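You operate a simulated robot arm through the tools that you are given. There is no shell and no other tool. Be economical: measure what you need, move in short steps, check, and stop when the job is done.

You run a simulated two-armed robot. Do the job below in one go: nothing can be reset, and whatever is moved stays where it is left.

TASK
Pick up the tall jug with one hand, pass it to the other hand and put it on the middle of the grey table. Set down upright: tall jug.

Only the result counts: the job must be done as asked and must still hold three seconds after the hand-in. Knocking over, shifting, dropping, spilling or breaking anything else fails it.

THE ROBOT
Two 7-joint arms with two-finger parallel grippers on one trunk, on a base that drives. Base frame: it is fixed to the floor where the robot stands at the start and does not move with it; the origin is under the middle of the robot, x ahead of it, y to its left, z up; the surface under the hand at the start is at about z = 800. Readings come in mm, rad, newtons and seconds.
The left shoulder is at the start at [50, 165, 1080], the right one opposite. With the tool pointing down near the work surface each hand reaches from about 240 to 700 mm from the robot's upright axis, wherever it stands, measured 20 degrees to its own side. Places, roughly: middle of the grey table [600, -2700, 800]. Payload 3.91 kg a hand.
The tool frame of a hand sits at the grasp point between the pads (the TCP): z along the fingers, y along the line on which they close. The tips reach 30 mm beyond it. Largest opening 110 mm; finger width 20, thickness 10; the body of the gripper, 48 by 112 mm, starts 55 mm behind the TCP.
Orientation is told as [roll, pitch, yaw] about the base's x, y, z axes, in that order, counted from this pose: with the fingers straight down and closing along the base's y, the tool's x points along the base's -x, its y along +y and its z along -z.

THE INTERFACE
- The arms move only by the tool servo_tool. It takes "left_rows", "right_rows" or both (then of equal length, played together; a hand with none holds still); each is a list of rows, each a list of 6 numbers: the shift along the base's x, y, z in mm, then the turn, a rotation vector about the base's x, y, z in degrees. In form: [[x, y, z, ax, ay, az], ...]. A call has 1 to 20 rows; each row is the pose to reach, as a shift and turn from the pose commanded when the call began. "left_claw" and "right_claw" are, for a hand that has rows, the gripper command, from -1 (shut) to 1 (fully open), values between in proportion, set as the call begins (left out, the last holds). A row lasts 0.2 s, in which the tool goes at most 50 mm and 0.15 rad; a call with a longer step from one row to the next is refused whole, and so is a gripper value outside its range. Where a pose cannot be reached the arm comes as near as it can. A force on the tool above 40 N (or 10 N above the force at the start of the call, whichever is more), or a blocked arm, ends the call early, and 0.2 s more pass. The fingers move at their own pace (about 45 mm/s each) and stop on an object; they squeeze with about 25 N. The grip force told is the motor's: it shows also when the fingers shut on nothing. Time passes only in rows, and 0.2 s behind the last, so rows that repeat a pose let the fingers close. The reply holds the time, the measured pose of the TCP, the force on the tool along the base axes, the opening and the grip force, in the units named above and with some noise, with the torque about the TCP (base axes, N m) and any sound that the robot's microphone picked up.
- Cameras (640 x 400 px; columns grow to the right, rows downward): "scene" is now at [118.3, -0.7, 1252.6]; the picture's right is [-0.03, -1.00, 0.00], its down [-0.56, 0.02, -0.83] and it looks along [0.83, -0.02, -0.56] (base axes); focal length 271 px, centre (320, 200). "left" rides on the left gripper at [72, -17, -103] in its tool frame; the picture's right is [0.23, 0.97, 0.00], its down [-0.76, 0.18, -0.62] and it looks along [-0.61, 0.14, 0.78] (tool axes); focal length 222 px, centre (320, 200). "right" rides on the right gripper at [72, 17, -103] in its tool frame; the picture's right is [-0.23, 0.97, 0.00], its down [-0.76, -0.18, -0.62] and it looks along [-0.61, -0.14, 0.78] (tool axes); focal length 222 px, centre (320, 200). There is no depth. A picture from a camera that has moved, and an enlarged one, comes with that camera's place and axes in the base frame and with its lens.
- capture(camera): a new picture of that camera. No time passes.
- move_column(by): slides the trunk up (or, below 0, down) by that many mm; the arms and the scene camera ride with it, the base frame stays. It gives what a move gives, with no picture.
- base_move(legs): drives the robot by 1 to 6 legs, each [ahead, left, turn to the left] in mm, mm and rad, along the robot's own axes; the way and the turn of a leg run together, so that a leg with both is an arc; at most 1500 mm and 3.142 rad a leg. The arms and the cameras ride along, it lands a little off, and it stops where it bumps. It gives what a move gives.
- pan_tilt(pan, tilt): turns the head with the scene camera to pan (to the left, within 1.396 rad either way) and tilt (down, from -0.506 to 1.204), counted from straight ahead of the robot. It gives what a move gives.
- zoom(camera, box): a new picture of the part [left, top, right, bottom] of that camera's present view, enlarged. No time passes.
- finish_job(): hands the job in; it is judged then, once.

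Work in short steps. Places have to be worked out from the pictures, the camera data and where the tool is seen: move nearer, look again, correct. Check each grasp and each placing, and mend what went wrong. You have 120 turns and 88 pictures in all, those below and enlarged ones among them. Open the grippers and draw the arms clear of the work before you hand the job in, unless the task says otherwise; then end with one line.

The tools are called after ">>>" as a command line: name --argument value ..., lists and objects as JSON in quotes. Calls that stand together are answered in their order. servo_tool: Moves the arms, as the interface text tells. Its arguments: {"type":"object","properties":{"left_rows":{"type":"array"},"left_claw":{"type":"number"},"right_rows":{"type":"array"},"right_claw":{"type":"number"}},"required":[]} The other tools are called the same way: move_column (by) slides the trunk up or down; base_move (legs) drives the base; pan_tilt (pan, tilt) turns the head that bears the scene camera; capture (camera) takes a picture; zoom (camera, box) takes an enlarged picture of a part of a camera's view; finish_job () hands the job in.

At the start:

```text
time_s: 0.0
left_tcp_pos: [321.6, 145.1, 1112.2]
left_tcp_rot: [0.0, 0.001, 0.0]
left_wrist_force: [-0.2, -0.7, 0.2]
left_wrist_torque: [0.03, 0.01, 0.06]
left_opening: 110.0
left_finger_force: 0.1
right_tcp_pos: [359.4, -210.9, 1028.1]
right_tcp_rot: [0.0, 0.001, 0.001]
right_wrist_force: [0.9, 0.0, -0.4]
right_wrist_torque: [-0.01, -0.02, -0.02]
right_opening: 109.8
right_finger_force: 0.1
trunk travel left (down, up): [-300.0, 203.0]
robot x, y, heading: [2.3, -4.0, 0.005]
head pan, tilt: [-0.028, 0.593]
```

scene: 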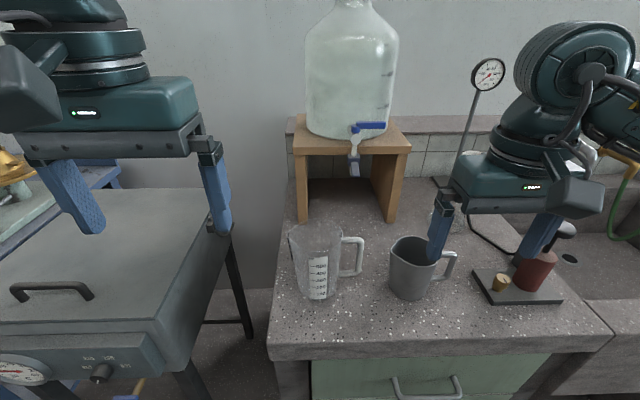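
right: 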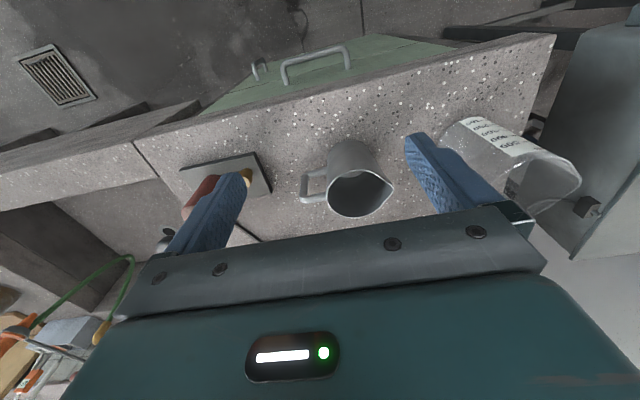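
left: 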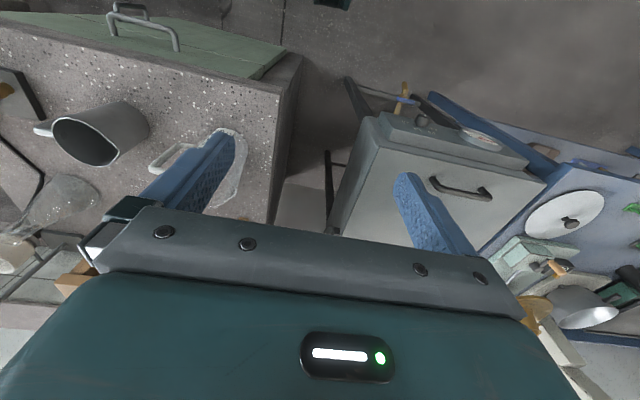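

The scene shows a clear graduated jug and a grey jug on the counter. I'll zoom in to judge which one is the tall jug and what is in it.

>>> zoom --camera "scene" --box '[270, 180, 490, 318]'

>>> zoom --camera "right" --box '[280, 80, 600, 280]'

```text
2.90 times, centred on (380, 249) of scene
camera zoom: at [118.3, -0.7, 1252.6], right [-0.03, -1.0, 0.0], down [-0.56, 0.02, -0.83], along [0.83, -0.02, -0.56], focal length 786 px, centre (146, 58)
```

zoom: 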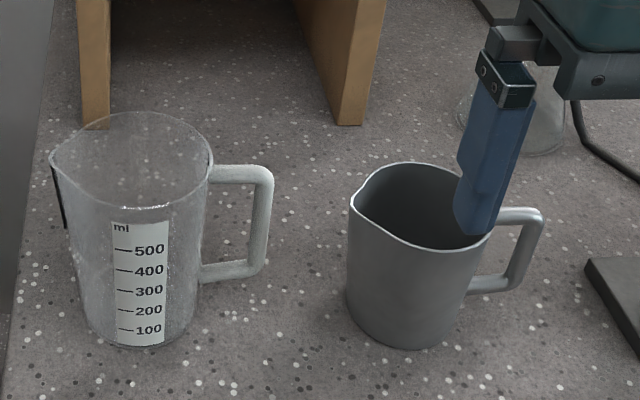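

```text
2.00 times, centred on (440, 180) of right
camera zoom: at [286.5, -194.7, 1132.6], right [0.23, 0.97, 0.0], down [0.76, -0.18, 0.62], along [0.61, -0.14, -0.78], focal length 444 px, centre (80, 240)
```

zoom: 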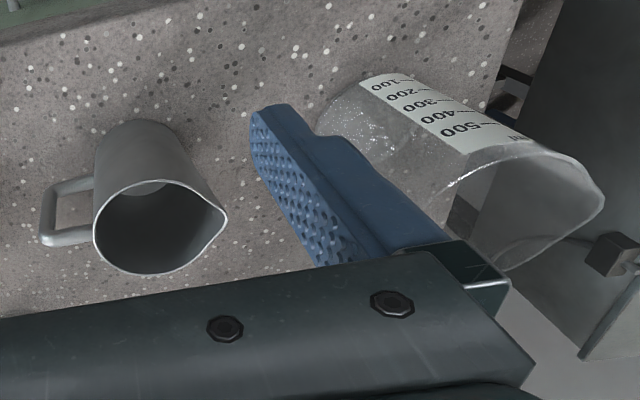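

The tall jug is the clear graduated one. I estimate its base at about (468, -4), its rim at z≈944, and its handle pointing to -y. I'll bring the left hand above it, turned -90° so the fingers close along x and stay clear of the handle, then look again.

>>> servo_tool --left_rows '[[13, -13, 0, 0, 0, -8.2], [26, -26, 0, 0, 0, -16.4], [40, -40, 0, 0, 0, -24.5], [53, -53, 0, 0, 0, -32.7], [66, -66, 0, 0, 0, -40.9], [80, -80, 0, 0, 0, -49.1], [93, -93, 0, 0, 0, -57.3], [106, -106, 0, 0, 0, -65.5], [120, -120, 0, 0, 0, -73.6], [133, -133, 0, 0, 0, -81.8], [146, -149, 0, 0, 0, -90], [146, -149, 0, 0, 0, -90]]' --left_claw 1

>>> capture --camera "left"

>>> capture --camera "scene"

```text
time_s: 2.6
left_tcp_pos: [467.2, -4.5, 1111.0]
left_tcp_rot: [-0.001, 0.001, -1.571]
left_wrist_force: [-0.5, -0.2, -0.2]
left_wrist_torque: [-0.03, 0.0, 0.0]
left_opening: 110.2
left_finger_force: 0.1
right_tcp_pos: [358.7, -211.7, 1027.3]
right_tcp_rot: [0.001, 0.001, -0.001]
right_wrist_force: [0.3, -0.8, 0.8]
right_wrist_torque: [0.0, 0.01, -0.02]
right_opening: 109.9
right_finger_force: 0.0
trunk travel left (down, up): [-300.0, 203.0]
robot x, y, heading: [0.3, 2.1, 0.0]
head pan, tilt: [-0.028, 0.593]
```

```text
82 pictures are left
camera left: at [450.9, 67.6, 1214.9], right [0.97, 0.23, 0.0], down [0.18, -0.76, 0.62], along [0.14, -0.61, -0.78], focal length 222 px, centre (320, 200)
```

left: 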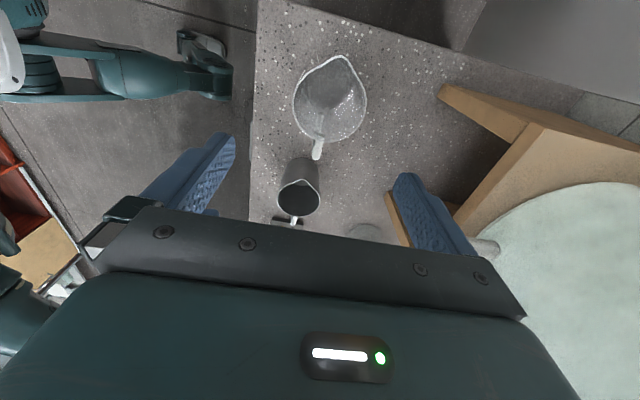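

```text
81 pictures are left
camera scene: at [118.3, -0.6, 1252.7], right [-0.03, -1.0, 0.0], down [-0.56, 0.02, -0.83], along [0.83, -0.02, -0.56], focal length 271 px, centre (320, 200)
```

scene: 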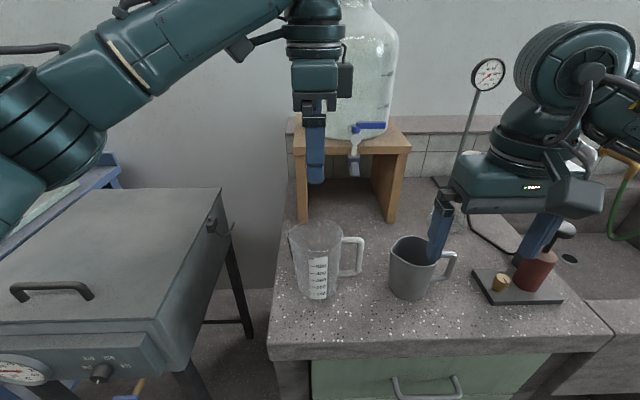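

Triangulating both views puts the jug axis at about (480, -2), with the rim at z≈935 and about 88 mm across. I'll shift over it, stop just above the rim and check.

>>> servo_tool --left_rows '[[6, 1, -30, 0, 0, 0], [13, 2, -60, 0, 0, 0], [13, 2, -95, 0, 0, 0], [13, 2, -120, 0, 0, 0], [13, 2, -130, 0, 0, 0], [13, 2, -130, 0, 0, 0]]'

>>> capture --camera "left"

>>> zoom --camera "scene" --box '[240, 120, 440, 310]'

```text
time_s: 4.0
left_tcp_pos: [481.3, -3.1, 981.2]
left_tcp_rot: [0.0, -0.001, -1.57]
left_wrist_force: [-0.7, -0.8, 0.5]
left_wrist_torque: [0.0, 0.01, 0.0]
left_opening: 110.1
left_finger_force: 0.0
right_tcp_pos: [359.4, -213.2, 1028.6]
right_tcp_rot: [0.002, 0.0, 0.0]
right_wrist_force: [1.0, -0.7, 0.2]
right_wrist_torque: [0.01, -0.01, -0.02]
right_opening: 110.1
right_finger_force: 0.1
trunk travel left (down, up): [-300.0, 203.0]
robot x, y, heading: [0.4, -2.8, 0.001]
head pan, tilt: [-0.028, 0.593]
```

```text
80 pictures are left
camera left: at [464.1, 69.5, 1084.8], right [0.97, 0.23, 0.0], down [0.18, -0.76, 0.62], along [0.14, -0.61, -0.78], focal length 222 px, centre (320, 200)
```

left: 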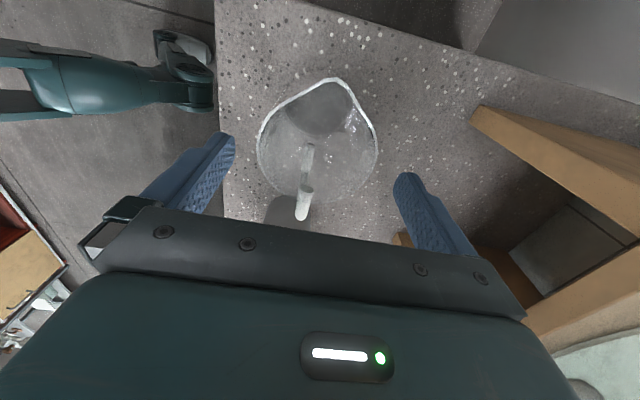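

```text
2.11 times, centred on (340, 215) of scene
camera zoom: at [118.3, -0.7, 1252.6], right [-0.03, -1.0, 0.0], down [-0.56, 0.02, -0.83], along [0.83, -0.02, -0.56], focal length 571 px, centre (278, 168)
```

zoom: 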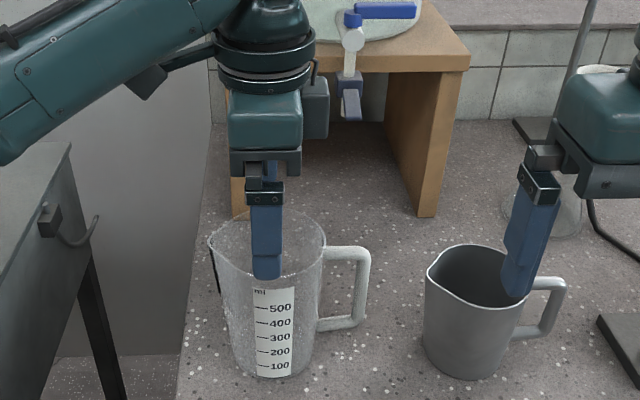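

The hand is centred to within a few mm (jug centre about x 479). I'll lower to 15 mm below the rim and then close.

>>> servo_tool --left_rows '[[-2, 1, -20, 0, 0, 0], [-2, 1, -40, 0, 0, 0], [-2, 1, -55, 0, 0, 0], [-2, 1, -63, 0, 0, 0], [-2, 1, -63, 0, 0, 0]]'

>>> capture --camera "left"

>>> zoom --camera "scene" --box '[240, 150, 400, 310]'

```text
time_s: 5.2
left_tcp_pos: [479.9, -2.4, 918.2]
left_tcp_rot: [-0.001, 0.0, -1.571]
left_wrist_force: [-0.5, 0.0, 0.5]
left_wrist_torque: [0.01, -0.03, 0.01]
left_opening: 110.1
left_finger_force: 0.0
right_tcp_pos: [358.4, -212.4, 1027.7]
right_tcp_rot: [0.0, 0.001, 0.002]
right_wrist_force: [-0.2, -0.5, 0.3]
right_wrist_torque: [0.04, -0.01, 0.03]
right_opening: 109.8
right_finger_force: 0.1
trunk travel left (down, up): [-300.0, 203.0]
robot x, y, heading: [2.2, 1.0, 0.004]
head pan, tilt: [-0.028, 0.593]
```

```text
78 pictures are left
camera left: at [462.1, 70.5, 1022.1], right [0.97, 0.23, 0.0], down [0.18, -0.76, 0.62], along [0.14, -0.61, -0.78], focal length 222 px, centre (320, 200)
```

left: 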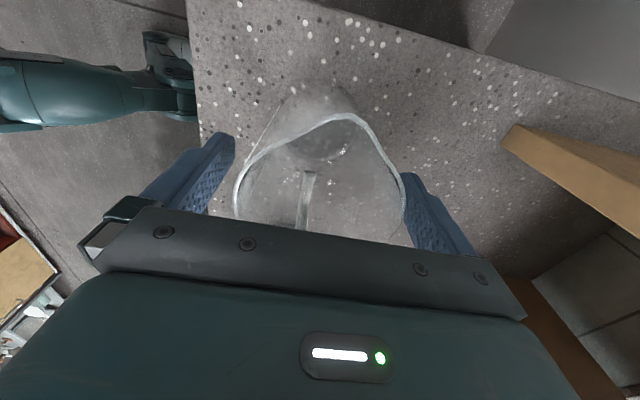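

```text
2.50 times, centred on (320, 230) of scene
camera zoom: at [118.3, -0.7, 1252.6], right [-0.03, -1.0, 0.0], down [-0.56, 0.02, -0.83], along [0.83, -0.02, -0.56], focal length 678 px, centre (320, 125)
```

zoom: 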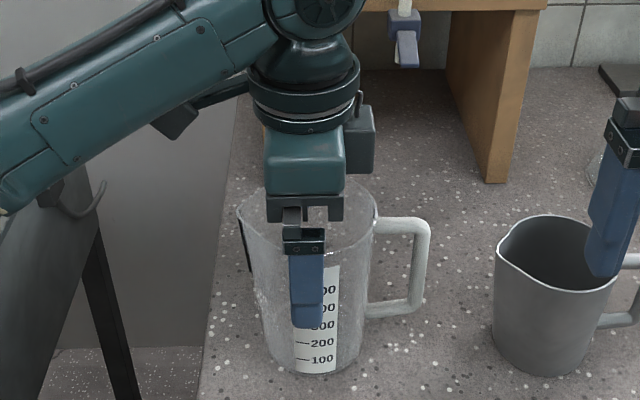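

The jug's centreline looks about 4 mm further to -y than the hand. I'll correct for that and close.

>>> servo_tool --left_rows '[[0, -4, 0, 0, 0, 0], [0, -4, 0, 0, 0, 0]]'

>>> servo_tool --left_rows '[[0, 0, 0, 0, 0, 0], [0, 0, 0, 0, 0, 0], [0, 0, 0, 0, 0, 0], [0, 0, 0, 0, 0, 0], [0, 0, 0, 0, 0, 0]]' --left_claw -1

>>> capture --camera "left"

```text
time_s: 5.8
left_tcp_pos: [479.2, -6.6, 918.3]
left_tcp_rot: [-0.001, 0.0, -1.57]
left_wrist_force: [-0.2, -0.5, -0.2]
left_wrist_torque: [0.0, 0.01, -0.01]
left_opening: 109.8
left_finger_force: 0.0
right_tcp_pos: [357.7, -211.1, 1027.6]
right_tcp_rot: [0.0, 0.0, -0.001]
right_wrist_force: [0.0, 0.1, 0.1]
right_wrist_torque: [0.01, -0.02, -0.02]
right_opening: 110.1
right_finger_force: 0.0
trunk travel left (down, up): [-300.0, 203.0]
robot x, y, heading: [-0.7, 3.5, 0.0]
head pan, tilt: [-0.028, 0.593]
```

```text
time_s: 7.0
left_tcp_pos: [478.7, -6.0, 917.5]
left_tcp_rot: [0.0, -0.001, -1.572]
left_wrist_force: [0.3, -0.6, 1.0]
left_wrist_torque: [-0.03, 0.03, 0.04]
left_opening: 84.7
left_finger_force: 25.0
right_tcp_pos: [358.0, -211.6, 1027.4]
right_tcp_rot: [0.0, 0.0, 0.001]
right_wrist_force: [0.2, 0.2, -0.6]
right_wrist_torque: [-0.02, 0.01, 0.0]
right_opening: 110.2
right_finger_force: 0.1
trunk travel left (down, up): [-300.0, 203.0]
robot x, y, heading: [-1.9, -2.5, -0.001]
head pan, tilt: [-0.028, 0.593]
```

```text
76 pictures are left
camera left: at [462.1, 66.4, 1022.1], right [0.97, 0.23, 0.0], down [0.18, -0.76, 0.62], along [0.14, -0.61, -0.78], focal length 222 px, centre (320, 200)
```

left: 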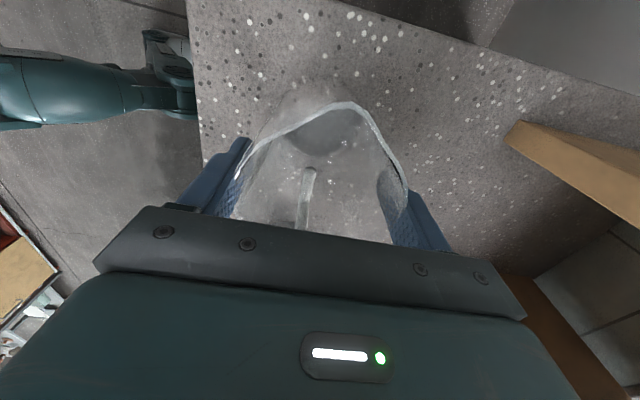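

The left hand grips at 84.7 mm with 25 N. I'll lift slowly and look at how it hangs.

>>> servo_tool --left_rows '[[0, 0, 5, 0, 0, 0], [0, 0, 15, 0, 0, 0], [0, 0, 35, 0, 0, 0], [0, 0, 55, 0, 0, 0], [0, 0, 80, 0, 0, 0], [0, 0, 80, 0, 0, 0]]'

>>> capture --camera "scene"

```text
time_s: 8.4
left_tcp_pos: [480.4, -7.2, 1000.5]
left_tcp_rot: [0.001, -0.001, -1.571]
left_wrist_force: [0.2, 1.1, -0.4]
left_wrist_torque: [-0.01, 0.01, 0.0]
left_opening: 84.7
left_finger_force: 25.0
right_tcp_pos: [358.5, -212.5, 1027.6]
right_tcp_rot: [0.0, 0.0, -0.001]
right_wrist_force: [0.3, 0.0, 0.0]
right_wrist_torque: [-0.01, 0.01, -0.02]
right_opening: 110.0
right_finger_force: 0.0
trunk travel left (down, up): [-300.0, 203.0]
robot x, y, heading: [0.6, -2.1, 0.005]
head pan, tilt: [-0.028, 0.593]
```

```text
75 pictures are left
camera scene: at [118.4, -0.7, 1252.6], right [-0.03, -1.0, 0.0], down [-0.56, 0.02, -0.83], along [0.83, -0.02, -0.56], focal length 271 px, centre (320, 200)
```

scene: 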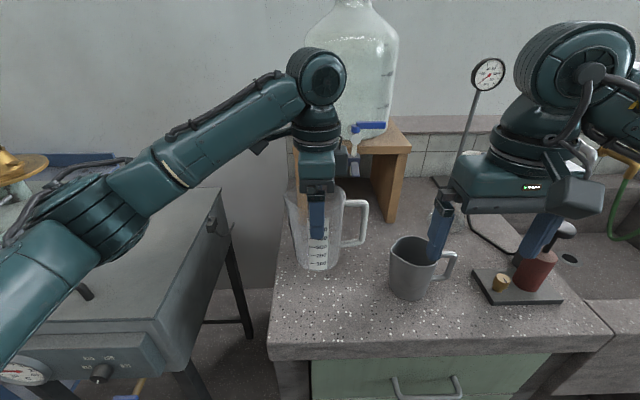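

The jug lifts cleanly and hangs upright. Before driving, I'll look to the right, toward the grey table.

>>> pan_tilt --pan -1.2 --tilt 0.45

>>> capture --camera "scene"

>>> pan_tilt --pan 1.3 --tilt 0.45

>>> capture --camera "scene"

```text
time_s: 9.8
left_tcp_pos: [478.5, -6.2, 1000.5]
left_tcp_rot: [0.001, 0.0, -1.569]
left_wrist_force: [0.2, 0.5, -0.6]
left_wrist_torque: [0.01, 0.04, 0.03]
left_opening: 84.5
left_finger_force: 25.4
right_tcp_pos: [359.0, -211.8, 1028.9]
right_tcp_rot: [-0.001, -0.002, 0.001]
right_wrist_force: [-0.5, 0.0, 1.0]
right_wrist_torque: [0.02, -0.02, -0.01]
right_opening: 109.9
right_finger_force: 0.1
trunk travel left (down, up): [-300.0, 203.0]
robot x, y, heading: [1.6, 2.5, 0.003]
head pan, tilt: [-1.201, 0.45]
```

```text
74 pictures are left
camera scene: at [63.2, -83.9, 1265.6], right [-0.93, -0.36, 0.0], down [-0.16, 0.41, -0.9], along [0.33, -0.84, -0.44], focal length 271 px, centre (320, 200)
```

scene: 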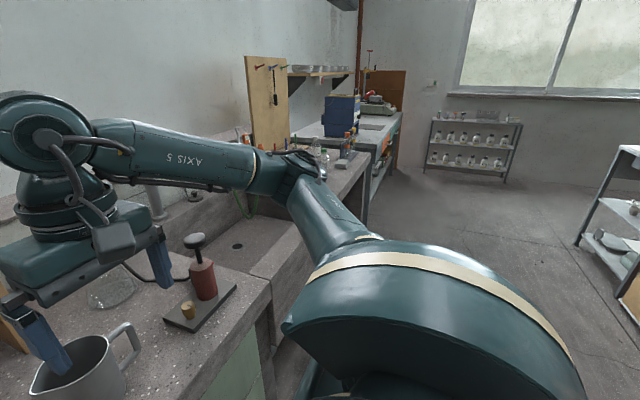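

```text
time_s: 12.1
left_tcp_pos: [480.5, -7.4, 999.9]
left_tcp_rot: [0.0, 0.0, -1.571]
left_wrist_force: [0.0, -0.6, -1.3]
left_wrist_torque: [0.03, -0.02, 0.0]
left_opening: 84.5
left_finger_force: 25.4
right_tcp_pos: [358.2, -212.0, 1028.1]
right_tcp_rot: [0.001, -0.002, 0.001]
right_wrist_force: [0.9, 0.4, -0.4]
right_wrist_torque: [-0.02, 0.02, -0.01]
right_opening: 109.9
right_finger_force: 0.2
trunk travel left (down, up): [-300.0, 203.0]
robot x, y, heading: [-1.4, 3.6, 0.001]
head pan, tilt: [1.3, 0.45]
```

```text
73 pictures are left
camera scene: at [54.5, 90.4, 1265.6], right [0.96, -0.27, 0.0], down [-0.12, -0.42, -0.9], along [0.24, 0.87, -0.44], focal length 271 px, centre (320, 200)
```

scene: 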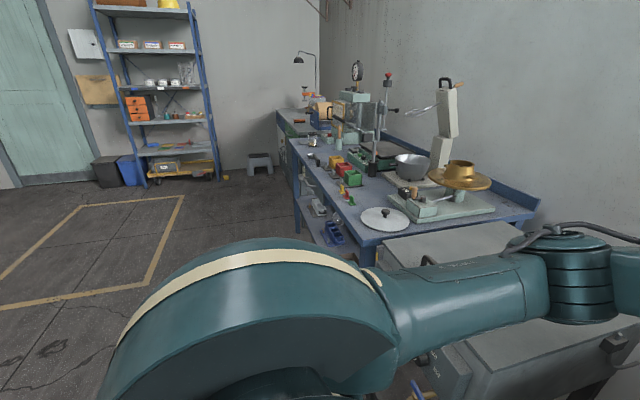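

The floor to the right and behind looks open. I'll back up 450 mm straight to get clear space for the handover.

>>> base_move --legs '[[-450, 0, 0]]'

>>> pan_tilt --pan 0 --tilt 0.5

>>> capture --camera "scene"

```text
time_s: 14.8
left_tcp_pos: [30.9, -6.7, 1000.2]
left_tcp_rot: [0.001, 0.0, -1.568]
left_wrist_force: [0.3, -0.5, -0.9]
left_wrist_torque: [-0.04, 0.02, -0.01]
left_opening: 84.3
left_finger_force: 24.4
right_tcp_pos: [-89.9, -210.9, 1027.8]
right_tcp_rot: [0.0, 0.001, 0.006]
right_wrist_force: [0.2, 0.0, -0.4]
right_wrist_torque: [0.03, -0.03, 0.05]
right_opening: 109.9
right_finger_force: 0.1
trunk travel left (down, up): [-300.0, 203.0]
robot x, y, heading: [-445.0, -2.7, 0.008]
head pan, tilt: [1.3, 0.45]
```

```text
time_s: 16.2
left_tcp_pos: [31.3, -6.6, 1000.3]
left_tcp_rot: [-0.001, -0.001, -1.568]
left_wrist_force: [-0.4, -0.8, -0.4]
left_wrist_torque: [0.0, 0.02, -0.02]
left_opening: 84.5
left_finger_force: 25.1
right_tcp_pos: [-87.5, -210.8, 1027.5]
right_tcp_rot: [0.0, -0.001, 0.006]
right_wrist_force: [0.4, 0.5, 0.2]
right_wrist_torque: [-0.02, 0.03, -0.02]
right_opening: 110.5
right_finger_force: 0.1
trunk travel left (down, up): [-300.0, 203.0]
robot x, y, heading: [-446.5, 0.6, 0.003]
head pan, tilt: [0.0, 0.499]
```

```text
72 pictures are left
camera scene: at [-326.9, 1.4, 1261.2], right [0.0, -1.0, 0.0], down [-0.48, 0.0, -0.88], along [0.88, 0.0, -0.48], focal length 271 px, centre (320, 200)
```

scene: 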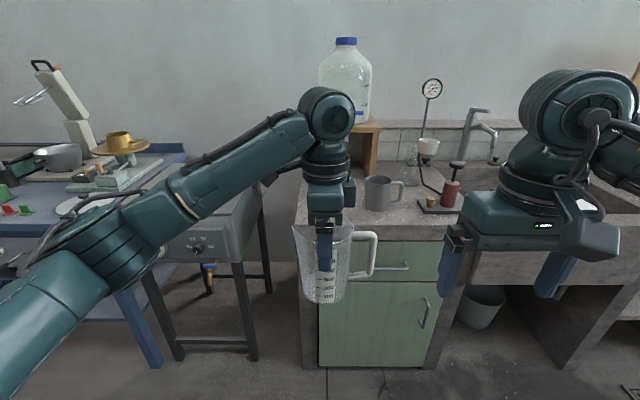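

There is clear space here. I'll turn the left hand +90° so the handle points forward and move it slightly up and left. At the same time I'll pitch the right hand up to 30° below horizontal.

>>> servo_tool --left_rows '[[2, 4, 5, 0, 0, 8.2], [4, 8, 10, 0, 0, 16.4], [6, 12, 15, 0, 0, 24.6], [8, 16, 20, 0, 0, 32.7], [10, 20, 25, 0, 0, 40.9], [12, 25, 30, 0, 0, 49.1], [14, 29, 35, 0, 0, 57.3], [16, 33, 40, 0, 0, 65.5], [18, 37, 44, 0, 0, 73.6], [20, 41, 48, 0, 0, 81.8], [20, 45, 50, 0, 0, 90], [20, 45, 50, 0, 0, 90]]' --right_rows '[[0, 0, 0, 0, -6, 0], [0, 0, 0, 0, -12, 0], [0, 0, 0, 0, -18, 0], [0, 0, 0, 0, -24, 0], [0, 0, 0, 0, -30, 0], [0, 0, 0, 0, -36, 0], [0, 0, 0, 0, -42, 0], [0, 0, 0, 0, -48, 0], [0, 0, 0, 0, -54, 0], [0, 0, 0, 0, -60, 0], [0, 0, 0, 0, -60, 0], [0, 0, 0, 0, -60, 0]]'

>>> capture --camera "scene"

```text
time_s: 18.8
left_tcp_pos: [51.7, 39.2, 1049.7]
left_tcp_rot: [0.001, -0.002, 0.005]
left_wrist_force: [-0.1, 1.2, -0.3]
left_wrist_torque: [0.01, 0.01, -0.02]
left_opening: 84.8
left_finger_force: 24.6
right_tcp_pos: [-16.3, -201.7, 1052.2]
right_tcp_rot: [-0.008, -1.047, 0.009]
right_wrist_force: [0.0, -0.5, 0.9]
right_wrist_torque: [-0.01, -0.02, 0.01]
right_opening: 110.0
right_finger_force: 0.1
right hand out of reach, approached as far as the arm can: row 6, 7, 8, 9, 10, 11, 12
trunk travel left (down, up): [-300.0, 203.0]
robot x, y, heading: [-449.5, -3.8, 0.004]
head pan, tilt: [0.0, 0.499]
```

```text
71 pictures are left
camera scene: at [-326.9, 1.4, 1261.2], right [0.0, -1.0, 0.0], down [-0.48, 0.0, -0.88], along [0.88, 0.0, -0.48], focal length 271 px, centre (320, 200)
```

scene: 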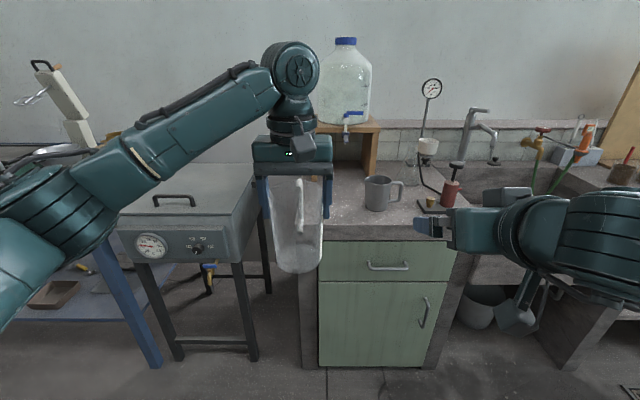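

The right hand reached its orientation, but further forward than I asked. I'll zoom in to understand how it is posed.

>>> zoom --camera "scene" --box '[240, 120, 640, 370]'

>>> capture --camera "right"

```text
1.60 times, centred on (440, 245) of scene
camera zoom: at [-326.9, 1.4, 1261.2], right [0.0, -1.0, 0.0], down [-0.48, 0.0, -0.88], along [0.88, 0.0, -0.48], focal length 434 px, centre (128, 128)
```

zoom: 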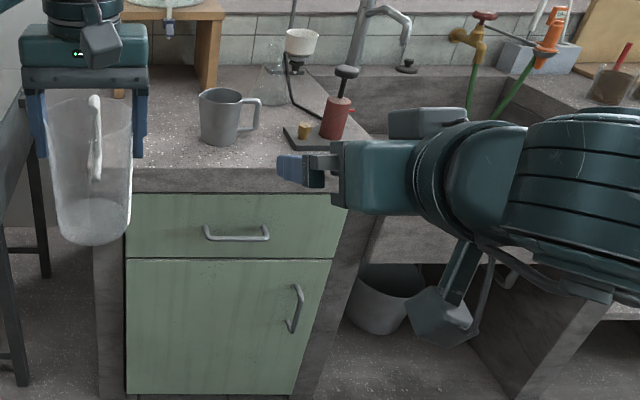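

```text
69 pictures are left
camera right: at [-142.1, -185.3, 1042.9], right [0.11, 0.97, 0.19], down [-0.16, -0.17, 0.97], along [0.98, -0.14, 0.13], focal length 222 px, centre (320, 200)
```

right: 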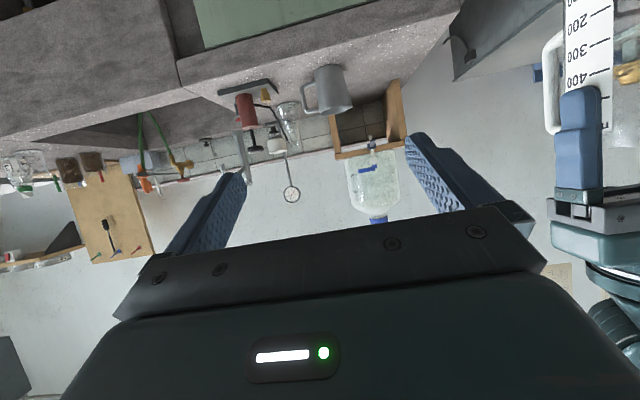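

The right hand's geometry is as expected. Next I'll yaw the right hand 45° left, toward the jug, while staying well short of it. I'll also turn the left hand a further +25° so the handle faces away from the approaching right hand.

>>> servo_tool --left_rows '[[3, 2, 3, 0, 0, 5], [6, 4, 6, 0, 0, 10], [9, 6, 9, 0, 0, 15], [12, 8, 12, 0, 0, 20], [15, 10, 15, 0, 0, 25], [20, 15, 20, 0, 0, 25], [20, 15, 20, 0, 0, 25], [20, 15, 20, 0, 0, 25]]' --right_rows '[[10, 10, -3, 0, 0, 6], [20, 20, -6, 0, 0, 12], [30, 30, -9, 0, 0, 18], [40, 40, -12, 0, 0, 24], [50, 55, -15, 0, 0, 30], [60, 70, -15, 0, 0, 36], [65, 85, -15, 0, 0, 42], [70, 100, -15, 0, 0, 45]]'

>>> capture --camera "scene"

>>> capture --camera "right"

```text
time_s: 20.6
left_tcp_pos: [70.9, 54.8, 1069.7]
left_tcp_rot: [0.0, -0.001, 0.439]
left_wrist_force: [-1.4, 0.0, -1.0]
left_wrist_torque: [0.01, 0.04, 0.02]
left_opening: 84.2
left_finger_force: 25.7
right_tcp_pos: [53.7, -100.0, 1039.0]
right_tcp_rot: [-0.007, -1.047, 0.797]
right_wrist_force: [-0.4, 0.2, -0.3]
right_wrist_torque: [-0.01, 0.01, 0.0]
right_opening: 110.0
right_finger_force: 0.2
trunk travel left (down, up): [-300.0, 203.0]
robot x, y, heading: [-448.8, -2.1, 0.002]
head pan, tilt: [0.0, 0.499]
```

```text
68 pictures are left
camera scene: at [-326.8, 1.5, 1261.1], right [0.0, -1.0, 0.0], down [-0.48, 0.0, -0.88], along [0.88, 0.0, -0.48], focal length 271 px, centre (320, 200)
```

scene: 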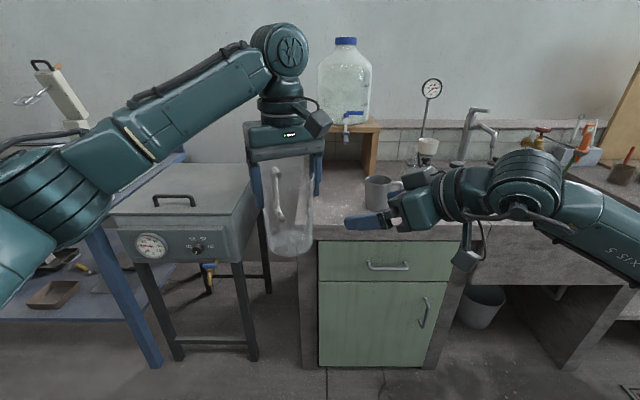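

```text
67 pictures are left
camera right: at [-46.6, -178.3, 1029.1], right [-0.61, 0.77, 0.19], down [0.01, -0.24, 0.97], along [0.79, 0.6, 0.14], focal length 222 px, centre (320, 200)
```

right: 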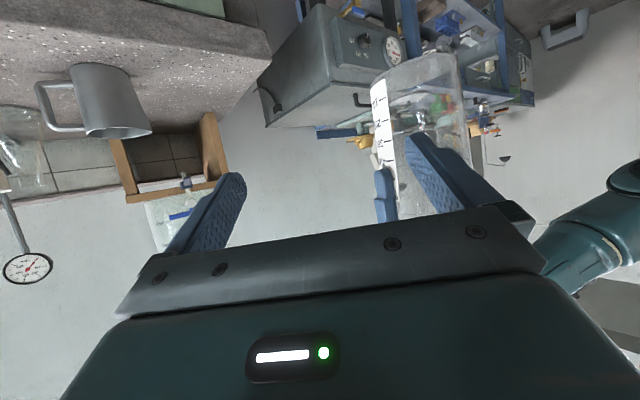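

The right hand turns fine and reaches exactly. I'll move the jug a little further out (left +40, +30, yaw +10°) and then bring the right hand to a pre-grasp point 120 mm back from the jug.

>>> servo_tool --left_rows '[[10, 8, 0, 0, 0, 5], [20, 16, 0, 0, 0, 10], [40, 30, 0, 0, 0, 10], [40, 30, 0, 0, 0, 10]]'

>>> servo_tool --right_rows '[[-6, 20, -6, 0, 0, 0], [-12, 40, -12, 0, 0, 0], [-18, 60, -18, 0, 0, 0], [-24, 80, -24, 0, 0, 0], [-27, 99, -25, 0, 0, 0], [-27, 99, -25, 0, 0, 0]]' --right_claw 1

>>> capture --camera "right"

>>> capture --camera "scene"

```text
time_s: 21.6
left_tcp_pos: [110.6, 84.5, 1070.4]
left_tcp_rot: [0.001, -0.001, 0.614]
left_wrist_force: [0.0, 0.1, -1.4]
left_wrist_torque: [-0.03, -0.01, -0.02]
left_opening: 84.3
left_finger_force: 24.9
right_tcp_pos: [53.2, -102.0, 1037.7]
right_tcp_rot: [-0.008, -1.046, 0.795]
right_wrist_force: [-0.1, 0.9, 0.0]
right_wrist_torque: [0.02, 0.0, 0.0]
right_opening: 110.4
right_finger_force: 0.0
trunk travel left (down, up): [-300.0, 203.0]
robot x, y, heading: [-450.1, -1.7, -0.001]
head pan, tilt: [0.0, 0.499]
```

```text
time_s: 23.0
left_tcp_pos: [111.5, 82.8, 1069.1]
left_tcp_rot: [0.001, -0.001, 0.614]
left_wrist_force: [0.6, -0.6, -0.6]
left_wrist_torque: [-0.01, 0.02, 0.01]
left_opening: 84.7
left_finger_force: 25.1
right_tcp_pos: [25.9, -3.4, 1013.0]
right_tcp_rot: [-0.008, -1.049, 0.793]
right_wrist_force: [0.5, 0.1, 0.0]
right_wrist_torque: [0.02, 0.01, -0.02]
right_opening: 109.9
right_finger_force: 0.0
trunk travel left (down, up): [-300.0, 203.0]
robot x, y, heading: [-447.0, -1.4, -0.002]
head pan, tilt: [0.0, 0.499]
```

```text
66 pictures are left
camera right: at [-74.1, -80.0, 1003.3], right [-0.61, 0.77, 0.19], down [0.01, -0.24, 0.97], along [0.79, 0.6, 0.14], focal length 222 px, centre (320, 200)
```

right: 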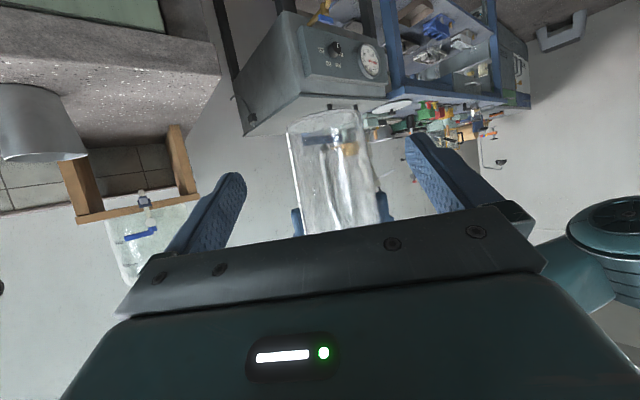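

```text
65 pictures are left
camera scene: at [-326.9, 1.3, 1261.2], right [0.0, -1.0, 0.0], down [-0.48, 0.0, -0.88], along [0.88, 0.0, -0.48], focal length 271 px, centre (320, 200)
```

scene: 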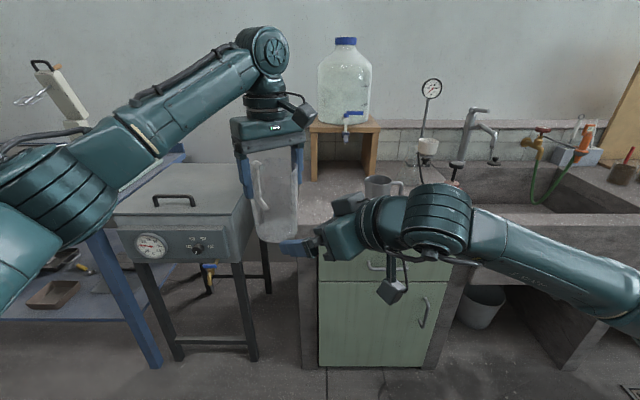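

In the right camera the jug sits centred between the open fingers, with its base at about z 950. I'll advance halfway along the approach and check.

>>> servo_tool --right_rows '[[12, 12, 0, 0, 0, 0], [24, 24, 0, 0, 0, 0], [36, 37, 0, 0, 0, 0], [46, 47, 0, 0, 0, 0], [46, 47, 0, 0, 0, 0]]'

>>> capture --camera "right"

>>> zoom --camera "scene" --box '[200, 60, 440, 310]'

>>> capture --camera "left"

```text
time_s: 24.2
left_tcp_pos: [111.6, 84.1, 1069.8]
left_tcp_rot: [0.0, -0.001, 0.615]
left_wrist_force: [0.0, -0.2, -1.5]
left_wrist_torque: [0.02, 0.02, -0.02]
left_opening: 84.3
left_finger_force: 25.0
right_tcp_pos: [73.4, 44.3, 1012.7]
right_tcp_rot: [-0.007, -1.049, 0.793]
right_wrist_force: [-0.1, 0.1, 0.0]
right_wrist_torque: [0.0, 0.01, 0.0]
right_opening: 110.1
right_finger_force: 0.0
trunk travel left (down, up): [-300.0, 203.0]
robot x, y, heading: [-446.4, -1.2, -0.001]
head pan, tilt: [0.0, 0.499]
```

```text
64 pictures are left
camera right: at [-28.1, -32.7, 1002.9], right [-0.61, 0.77, 0.19], down [0.01, -0.24, 0.97], along [0.79, 0.6, 0.13], focal length 222 px, centre (320, 200)
```

right: 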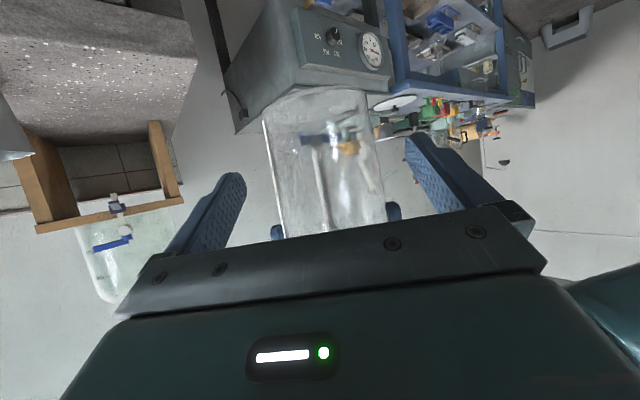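

```text
1.60 times, centred on (320, 185) of scene
camera zoom: at [-326.9, 1.4, 1261.2], right [0.0, -1.0, 0.0], down [-0.48, 0.0, -0.88], along [0.88, 0.0, -0.48], focal length 434 px, centre (320, 224)
```

zoom: 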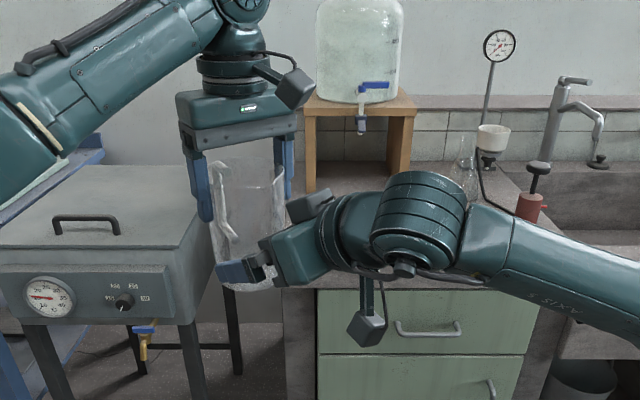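

```text
62 pictures are left
camera left: at [62.0, 28.5, 1172.7], right [-0.75, 0.66, 0.0], down [0.52, 0.58, 0.62], along [0.41, 0.47, -0.78], focal length 222 px, centre (320, 200)
```

left: 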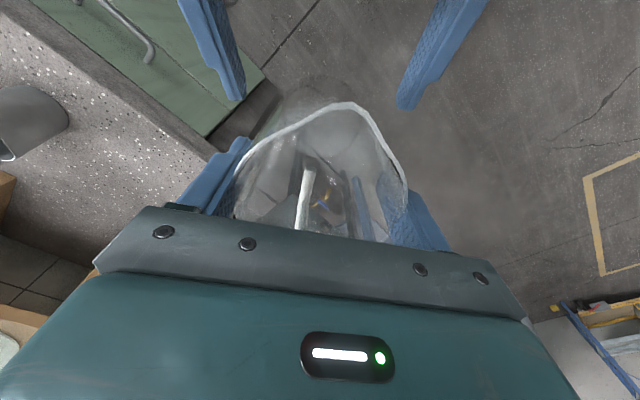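

Both views show the right fingers straddling the lower body, centred. I'll complete the approach.

>>> servo_tool --right_rows '[[10, 10, 0, 0, 0, 0], [20, 20, 0, 0, 0, 0], [27, 28, 0, 0, 0, 0], [31, 32, 0, 0, 0, 0], [31, 32, 0, 0, 0, 0]]'

>>> capture --camera "right"

>>> capture --camera "left"

>>> zoom --camera "scene" --box '[200, 110, 360, 270]'

```text
time_s: 25.4
left_tcp_pos: [112.6, 85.3, 1069.2]
left_tcp_rot: [0.0, -0.003, 0.62]
left_wrist_force: [9.6, 8.3, 0.9]
left_wrist_torque: [-0.13, 0.16, -0.04]
left_opening: 84.5
left_finger_force: 25.3
right_tcp_pos: [102.9, 75.0, 1012.4]
right_tcp_rot: [-0.007, -1.046, 0.795]
right_wrist_force: [-8.8, -8.1, -1.6]
right_wrist_torque: [0.61, -0.68, 0.03]
right_opening: 110.1
right_finger_force: 0.1
trunk travel left (down, up): [-300.0, 203.0]
robot x, y, heading: [-446.2, 0.2, 0.009]
head pan, tilt: [0.0, 0.499]
```

```text
61 pictures are left
camera right: at [2.5, -1.4, 1003.1], right [-0.61, 0.77, 0.19], down [0.01, -0.24, 0.97], along [0.79, 0.6, 0.13], focal length 222 px, centre (320, 200)
```

right: 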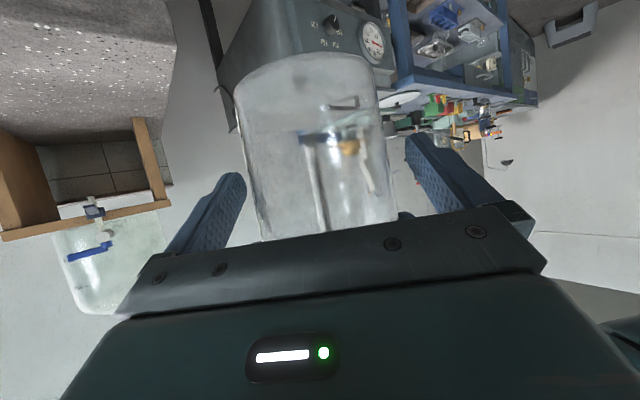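

```text
60 pictures are left
camera left: at [62.8, 29.6, 1172.7], right [-0.75, 0.66, 0.0], down [0.52, 0.59, 0.62], along [0.41, 0.47, -0.78], focal length 222 px, centre (320, 200)
```

left: 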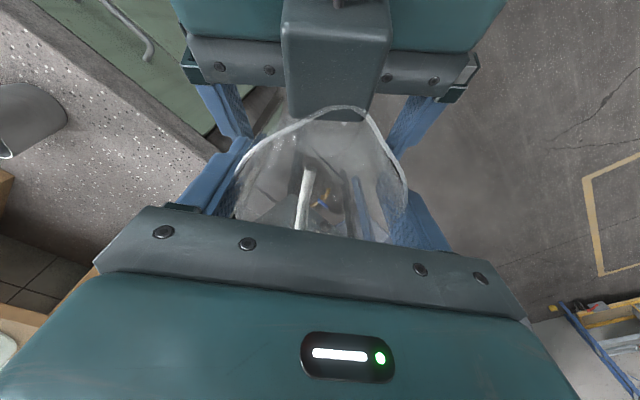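

```text
2.50 times, centred on (280, 190) of scene
camera zoom: at [-326.9, 1.3, 1261.2], right [0.0, -1.0, 0.0], down [-0.48, 0.0, -0.88], along [0.88, 0.0, -0.48], focal length 678 px, centre (420, 225)
```

zoom: 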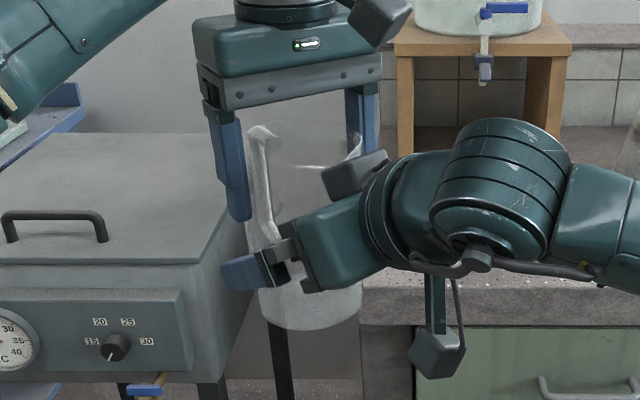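

Force rose to about 12 N because the block on top of the right gripper touches the spout. I'll retreat and flatten the right hand's tilt by 8°, so the block clears the rim while the hand camera stays above the jug's base level.

>>> servo_tool --right_rows '[[-12, -12, 0, 0, 0, 0], [-24, -24, 0, 0, 0, 0], [-36, -36, 0, 0, 0, 0], [-36, -36, 1, 1.9, -1.9, 0], [-36, -36, 2, 3.8, -3.8, 0], [-36, -36, 3, 5.7, -5.6, 0], [-36, -36, 3, 5.7, -5.6, 0]]'

>>> capture --camera "left"

>>> zoom --camera "scene" --box '[200, 110, 360, 270]'

```text
time_s: 27.0
left_tcp_pos: [112.2, 84.2, 1069.7]
left_tcp_rot: [0.0, -0.001, 0.615]
left_wrist_force: [0.1, 0.3, -0.9]
left_wrist_torque: [0.01, 0.0, 0.0]
left_opening: 84.4
left_finger_force: 24.8
right_tcp_pos: [66.3, 39.7, 1016.0]
right_tcp_rot: [-0.006, -1.188, 0.795]
right_wrist_force: [0.2, -1.3, -0.3]
right_wrist_torque: [-0.01, 0.0, -0.04]
right_opening: 110.0
right_finger_force: 0.1
trunk travel left (down, up): [-300.0, 203.0]
robot x, y, heading: [-449.7, -1.5, -0.001]
head pan, tilt: [0.0, 0.499]
```

```text
58 pictures are left
camera left: at [62.0, 28.6, 1172.7], right [-0.75, 0.66, 0.0], down [0.52, 0.58, 0.62], along [0.41, 0.47, -0.78], focal length 222 px, centre (320, 200)
```

left: 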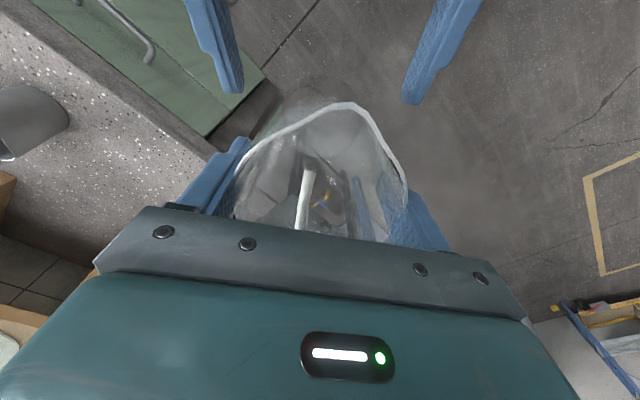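

```text
2.50 times, centred on (280, 190) of scene
camera zoom: at [-326.9, 1.4, 1261.2], right [0.0, -1.0, 0.0], down [-0.48, 0.0, -0.88], along [0.88, 0.0, -0.48], focal length 678 px, centre (420, 225)
```

zoom: 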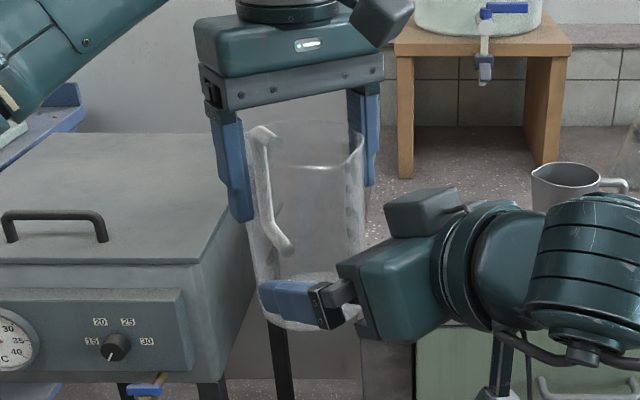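

The jug hasn't shifted in the left hand. I'll advance again with the flatter tilt.

>>> servo_tool --right_rows '[[12, 12, -1, 0, 0, 0], [22, 22, -1, 0, 0, 0], [30, 30, -1, 0, 0, 0], [36, 36, -1, 0, 0, 0], [39.5, 39, -1, 0, 0, 0], [39.5, 39, -1, 0, 0, 0]]'

>>> capture --camera "left"

>>> zoom --camera "scene" --box '[200, 110, 360, 270]'

```text
time_s: 28.4
left_tcp_pos: [111.8, 83.6, 1069.0]
left_tcp_rot: [0.0, 0.0, 0.615]
left_wrist_force: [0.4, -0.1, -1.2]
left_wrist_torque: [0.01, 0.02, 0.01]
left_opening: 84.5
left_finger_force: 24.9
right_tcp_pos: [106.4, 80.1, 1014.5]
right_tcp_rot: [-0.009, -1.188, 0.795]
right_wrist_force: [-0.3, -0.6, 0.3]
right_wrist_torque: [0.0, 0.0, 0.0]
right_opening: 110.2
right_finger_force: 0.0
trunk travel left (down, up): [-300.0, 203.0]
robot x, y, heading: [-450.1, -2.9, 0.005]
head pan, tilt: [0.0, 0.499]
```

```text
56 pictures are left
camera left: at [62.0, 28.5, 1172.7], right [-0.75, 0.66, 0.0], down [0.52, 0.58, 0.62], along [0.41, 0.47, -0.78], focal length 222 px, centre (320, 200)
```

left: 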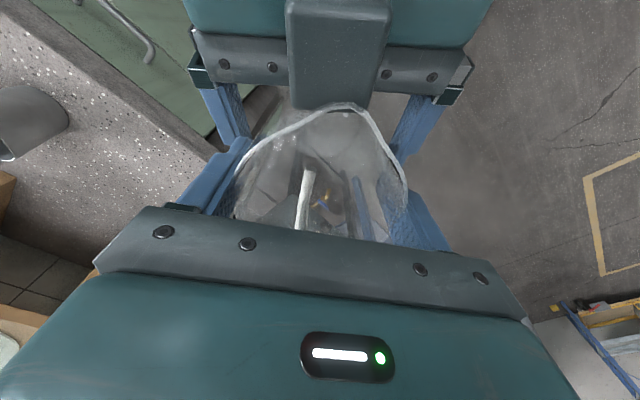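

```text
2.50 times, centred on (280, 190) of scene
camera zoom: at [-326.9, 1.4, 1261.2], right [0.0, -1.0, 0.0], down [-0.48, 0.0, -0.88], along [0.88, 0.0, -0.48], focal length 678 px, centre (420, 225)
```

zoom: 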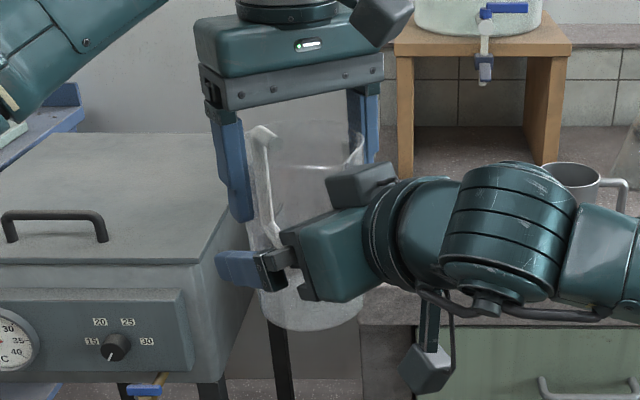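

There's no contact force and the fingers are placed around the body. I'll close the right hand.

>>> servo_tool --right_rows '[[0, 0, 0, 0, 0, 0], [0, 0, 0, 0, 0, 0], [0, 0, 0, 0, 0, 0], [0, 0, 0, 0, 0, 0], [0, 0, 0, 0, 0, 0]]' --right_claw -1

>>> capture --camera "right"

```text
time_s: 29.6
left_tcp_pos: [111.7, 84.3, 1069.3]
left_tcp_rot: [0.0, 0.001, 0.614]
left_wrist_force: [-6.1, 1.1, -0.1]
left_wrist_torque: [0.17, 0.2, 0.16]
left_opening: 84.6
left_finger_force: 24.9
right_tcp_pos: [106.0, 79.8, 1015.5]
right_tcp_rot: [-0.008, -1.186, 0.793]
right_wrist_force: [5.7, -1.2, -0.9]
right_wrist_torque: [-0.12, 0.1, -0.17]
right_opening: 84.3
right_finger_force: 25.1
trunk travel left (down, up): [-300.0, 203.0]
robot x, y, heading: [-446.4, -0.6, -0.001]
head pan, tilt: [0.0, 0.499]
```

```text
54 pictures are left
camera right: at [7.8, 4.0, 987.9], right [-0.63, 0.75, 0.21], down [-0.08, -0.33, 0.94], along [0.77, 0.57, 0.27], focal length 222 px, centre (320, 200)
```

right: 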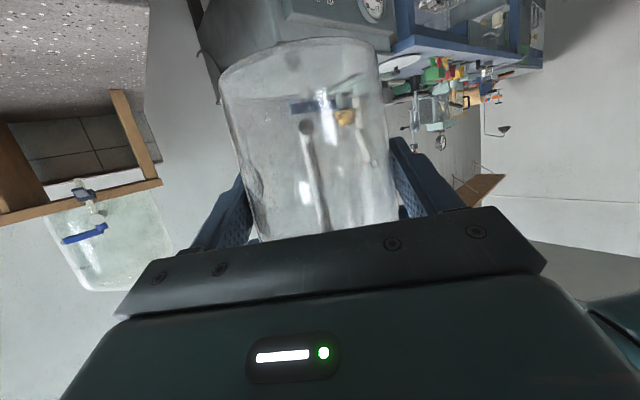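

The right hand holds at 84 mm with 25 N and only a small side load. I'll open the left hand and check the jug stays in the right hand before moving the left away.

>>> servo_tool --left_rows '[[0, 0, 0, 0, 0, 0], [0, 0, 0, 0, 0, 0], [0, 0, 0, 0, 0, 0]]' --left_claw 1

>>> capture --camera "left"

```text
time_s: 30.4
left_tcp_pos: [110.3, 84.9, 1070.3]
left_tcp_rot: [0.001, 0.001, 0.614]
left_wrist_force: [-0.2, 1.0, -0.9]
left_wrist_torque: [0.0, 0.02, 0.0]
left_opening: 110.1
left_finger_force: 0.0
right_tcp_pos: [106.0, 80.0, 1014.4]
right_tcp_rot: [-0.006, -1.186, 0.795]
right_wrist_force: [0.3, 0.0, 0.0]
right_wrist_torque: [-0.02, 0.01, -0.01]
right_opening: 84.4
right_finger_force: 24.6
trunk travel left (down, up): [-300.0, 203.0]
robot x, y, heading: [-447.7, -0.4, 0.005]
head pan, tilt: [0.0, 0.499]
```

```text
53 pictures are left
camera left: at [62.0, 28.5, 1172.8], right [-0.75, 0.66, 0.0], down [0.52, 0.58, 0.62], along [0.41, 0.47, -0.78], focal length 222 px, centre (320, 200)
```

left: 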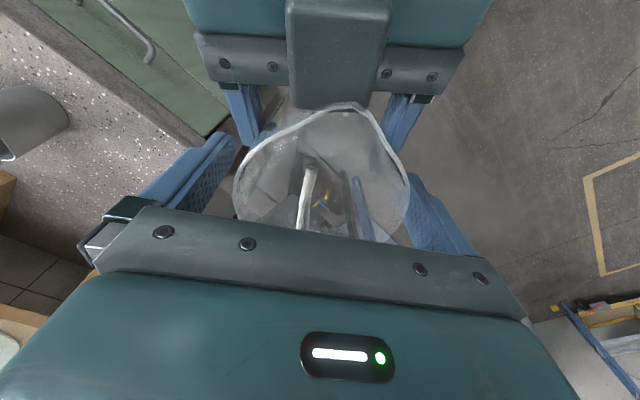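

The jug stays in the right hand. I'll raise the left hand straight up and then pull it left and back, clear of the jug.

>>> servo_tool --left_rows '[[0, 0, 20, 0, 0, 0], [0, 0, 50, 0, 0, 0], [0, 0, 90, 0, 0, 0], [0, 0, 120, 0, 0, 0], [-10, 30, 130, 0, 0, 0], [-30, 70, 130, 0, 0, 0], [-50, 110, 130, 0, 0, 0], [-70, 140, 130, 0, 0, 0]]'

>>> capture --camera "scene"

```text
time_s: 32.2
left_tcp_pos: [41.1, 223.5, 1200.6]
left_tcp_rot: [-0.002, 0.001, 0.615]
left_wrist_force: [0.6, -0.3, -0.5]
left_wrist_torque: [0.0, 0.02, 0.02]
left_opening: 110.3
left_finger_force: 0.2
right_tcp_pos: [106.2, 78.7, 1014.9]
right_tcp_rot: [-0.009, -1.188, 0.796]
right_wrist_force: [0.5, 0.4, -0.2]
right_wrist_torque: [-0.03, 0.01, 0.02]
right_opening: 83.9
right_finger_force: 24.3
trunk travel left (down, up): [-300.0, 203.0]
robot x, y, heading: [-449.0, -2.3, 0.002]
head pan, tilt: [0.0, 0.499]
```

```text
52 pictures are left
camera scene: at [-327.2, 1.8, 1261.2], right [0.0, -1.0, 0.0], down [-0.48, 0.0, -0.88], along [0.88, 0.0, -0.48], focal length 271 px, centre (320, 200)
```

scene: 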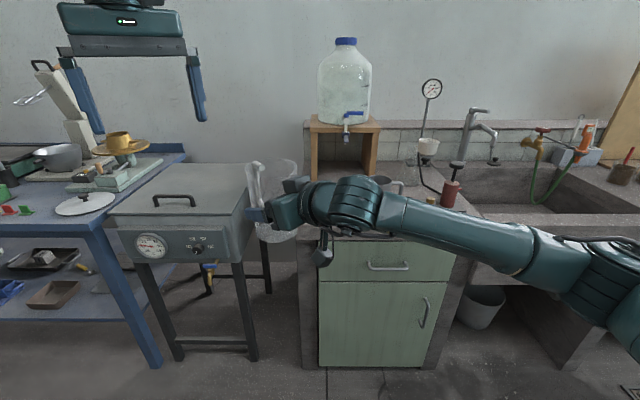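

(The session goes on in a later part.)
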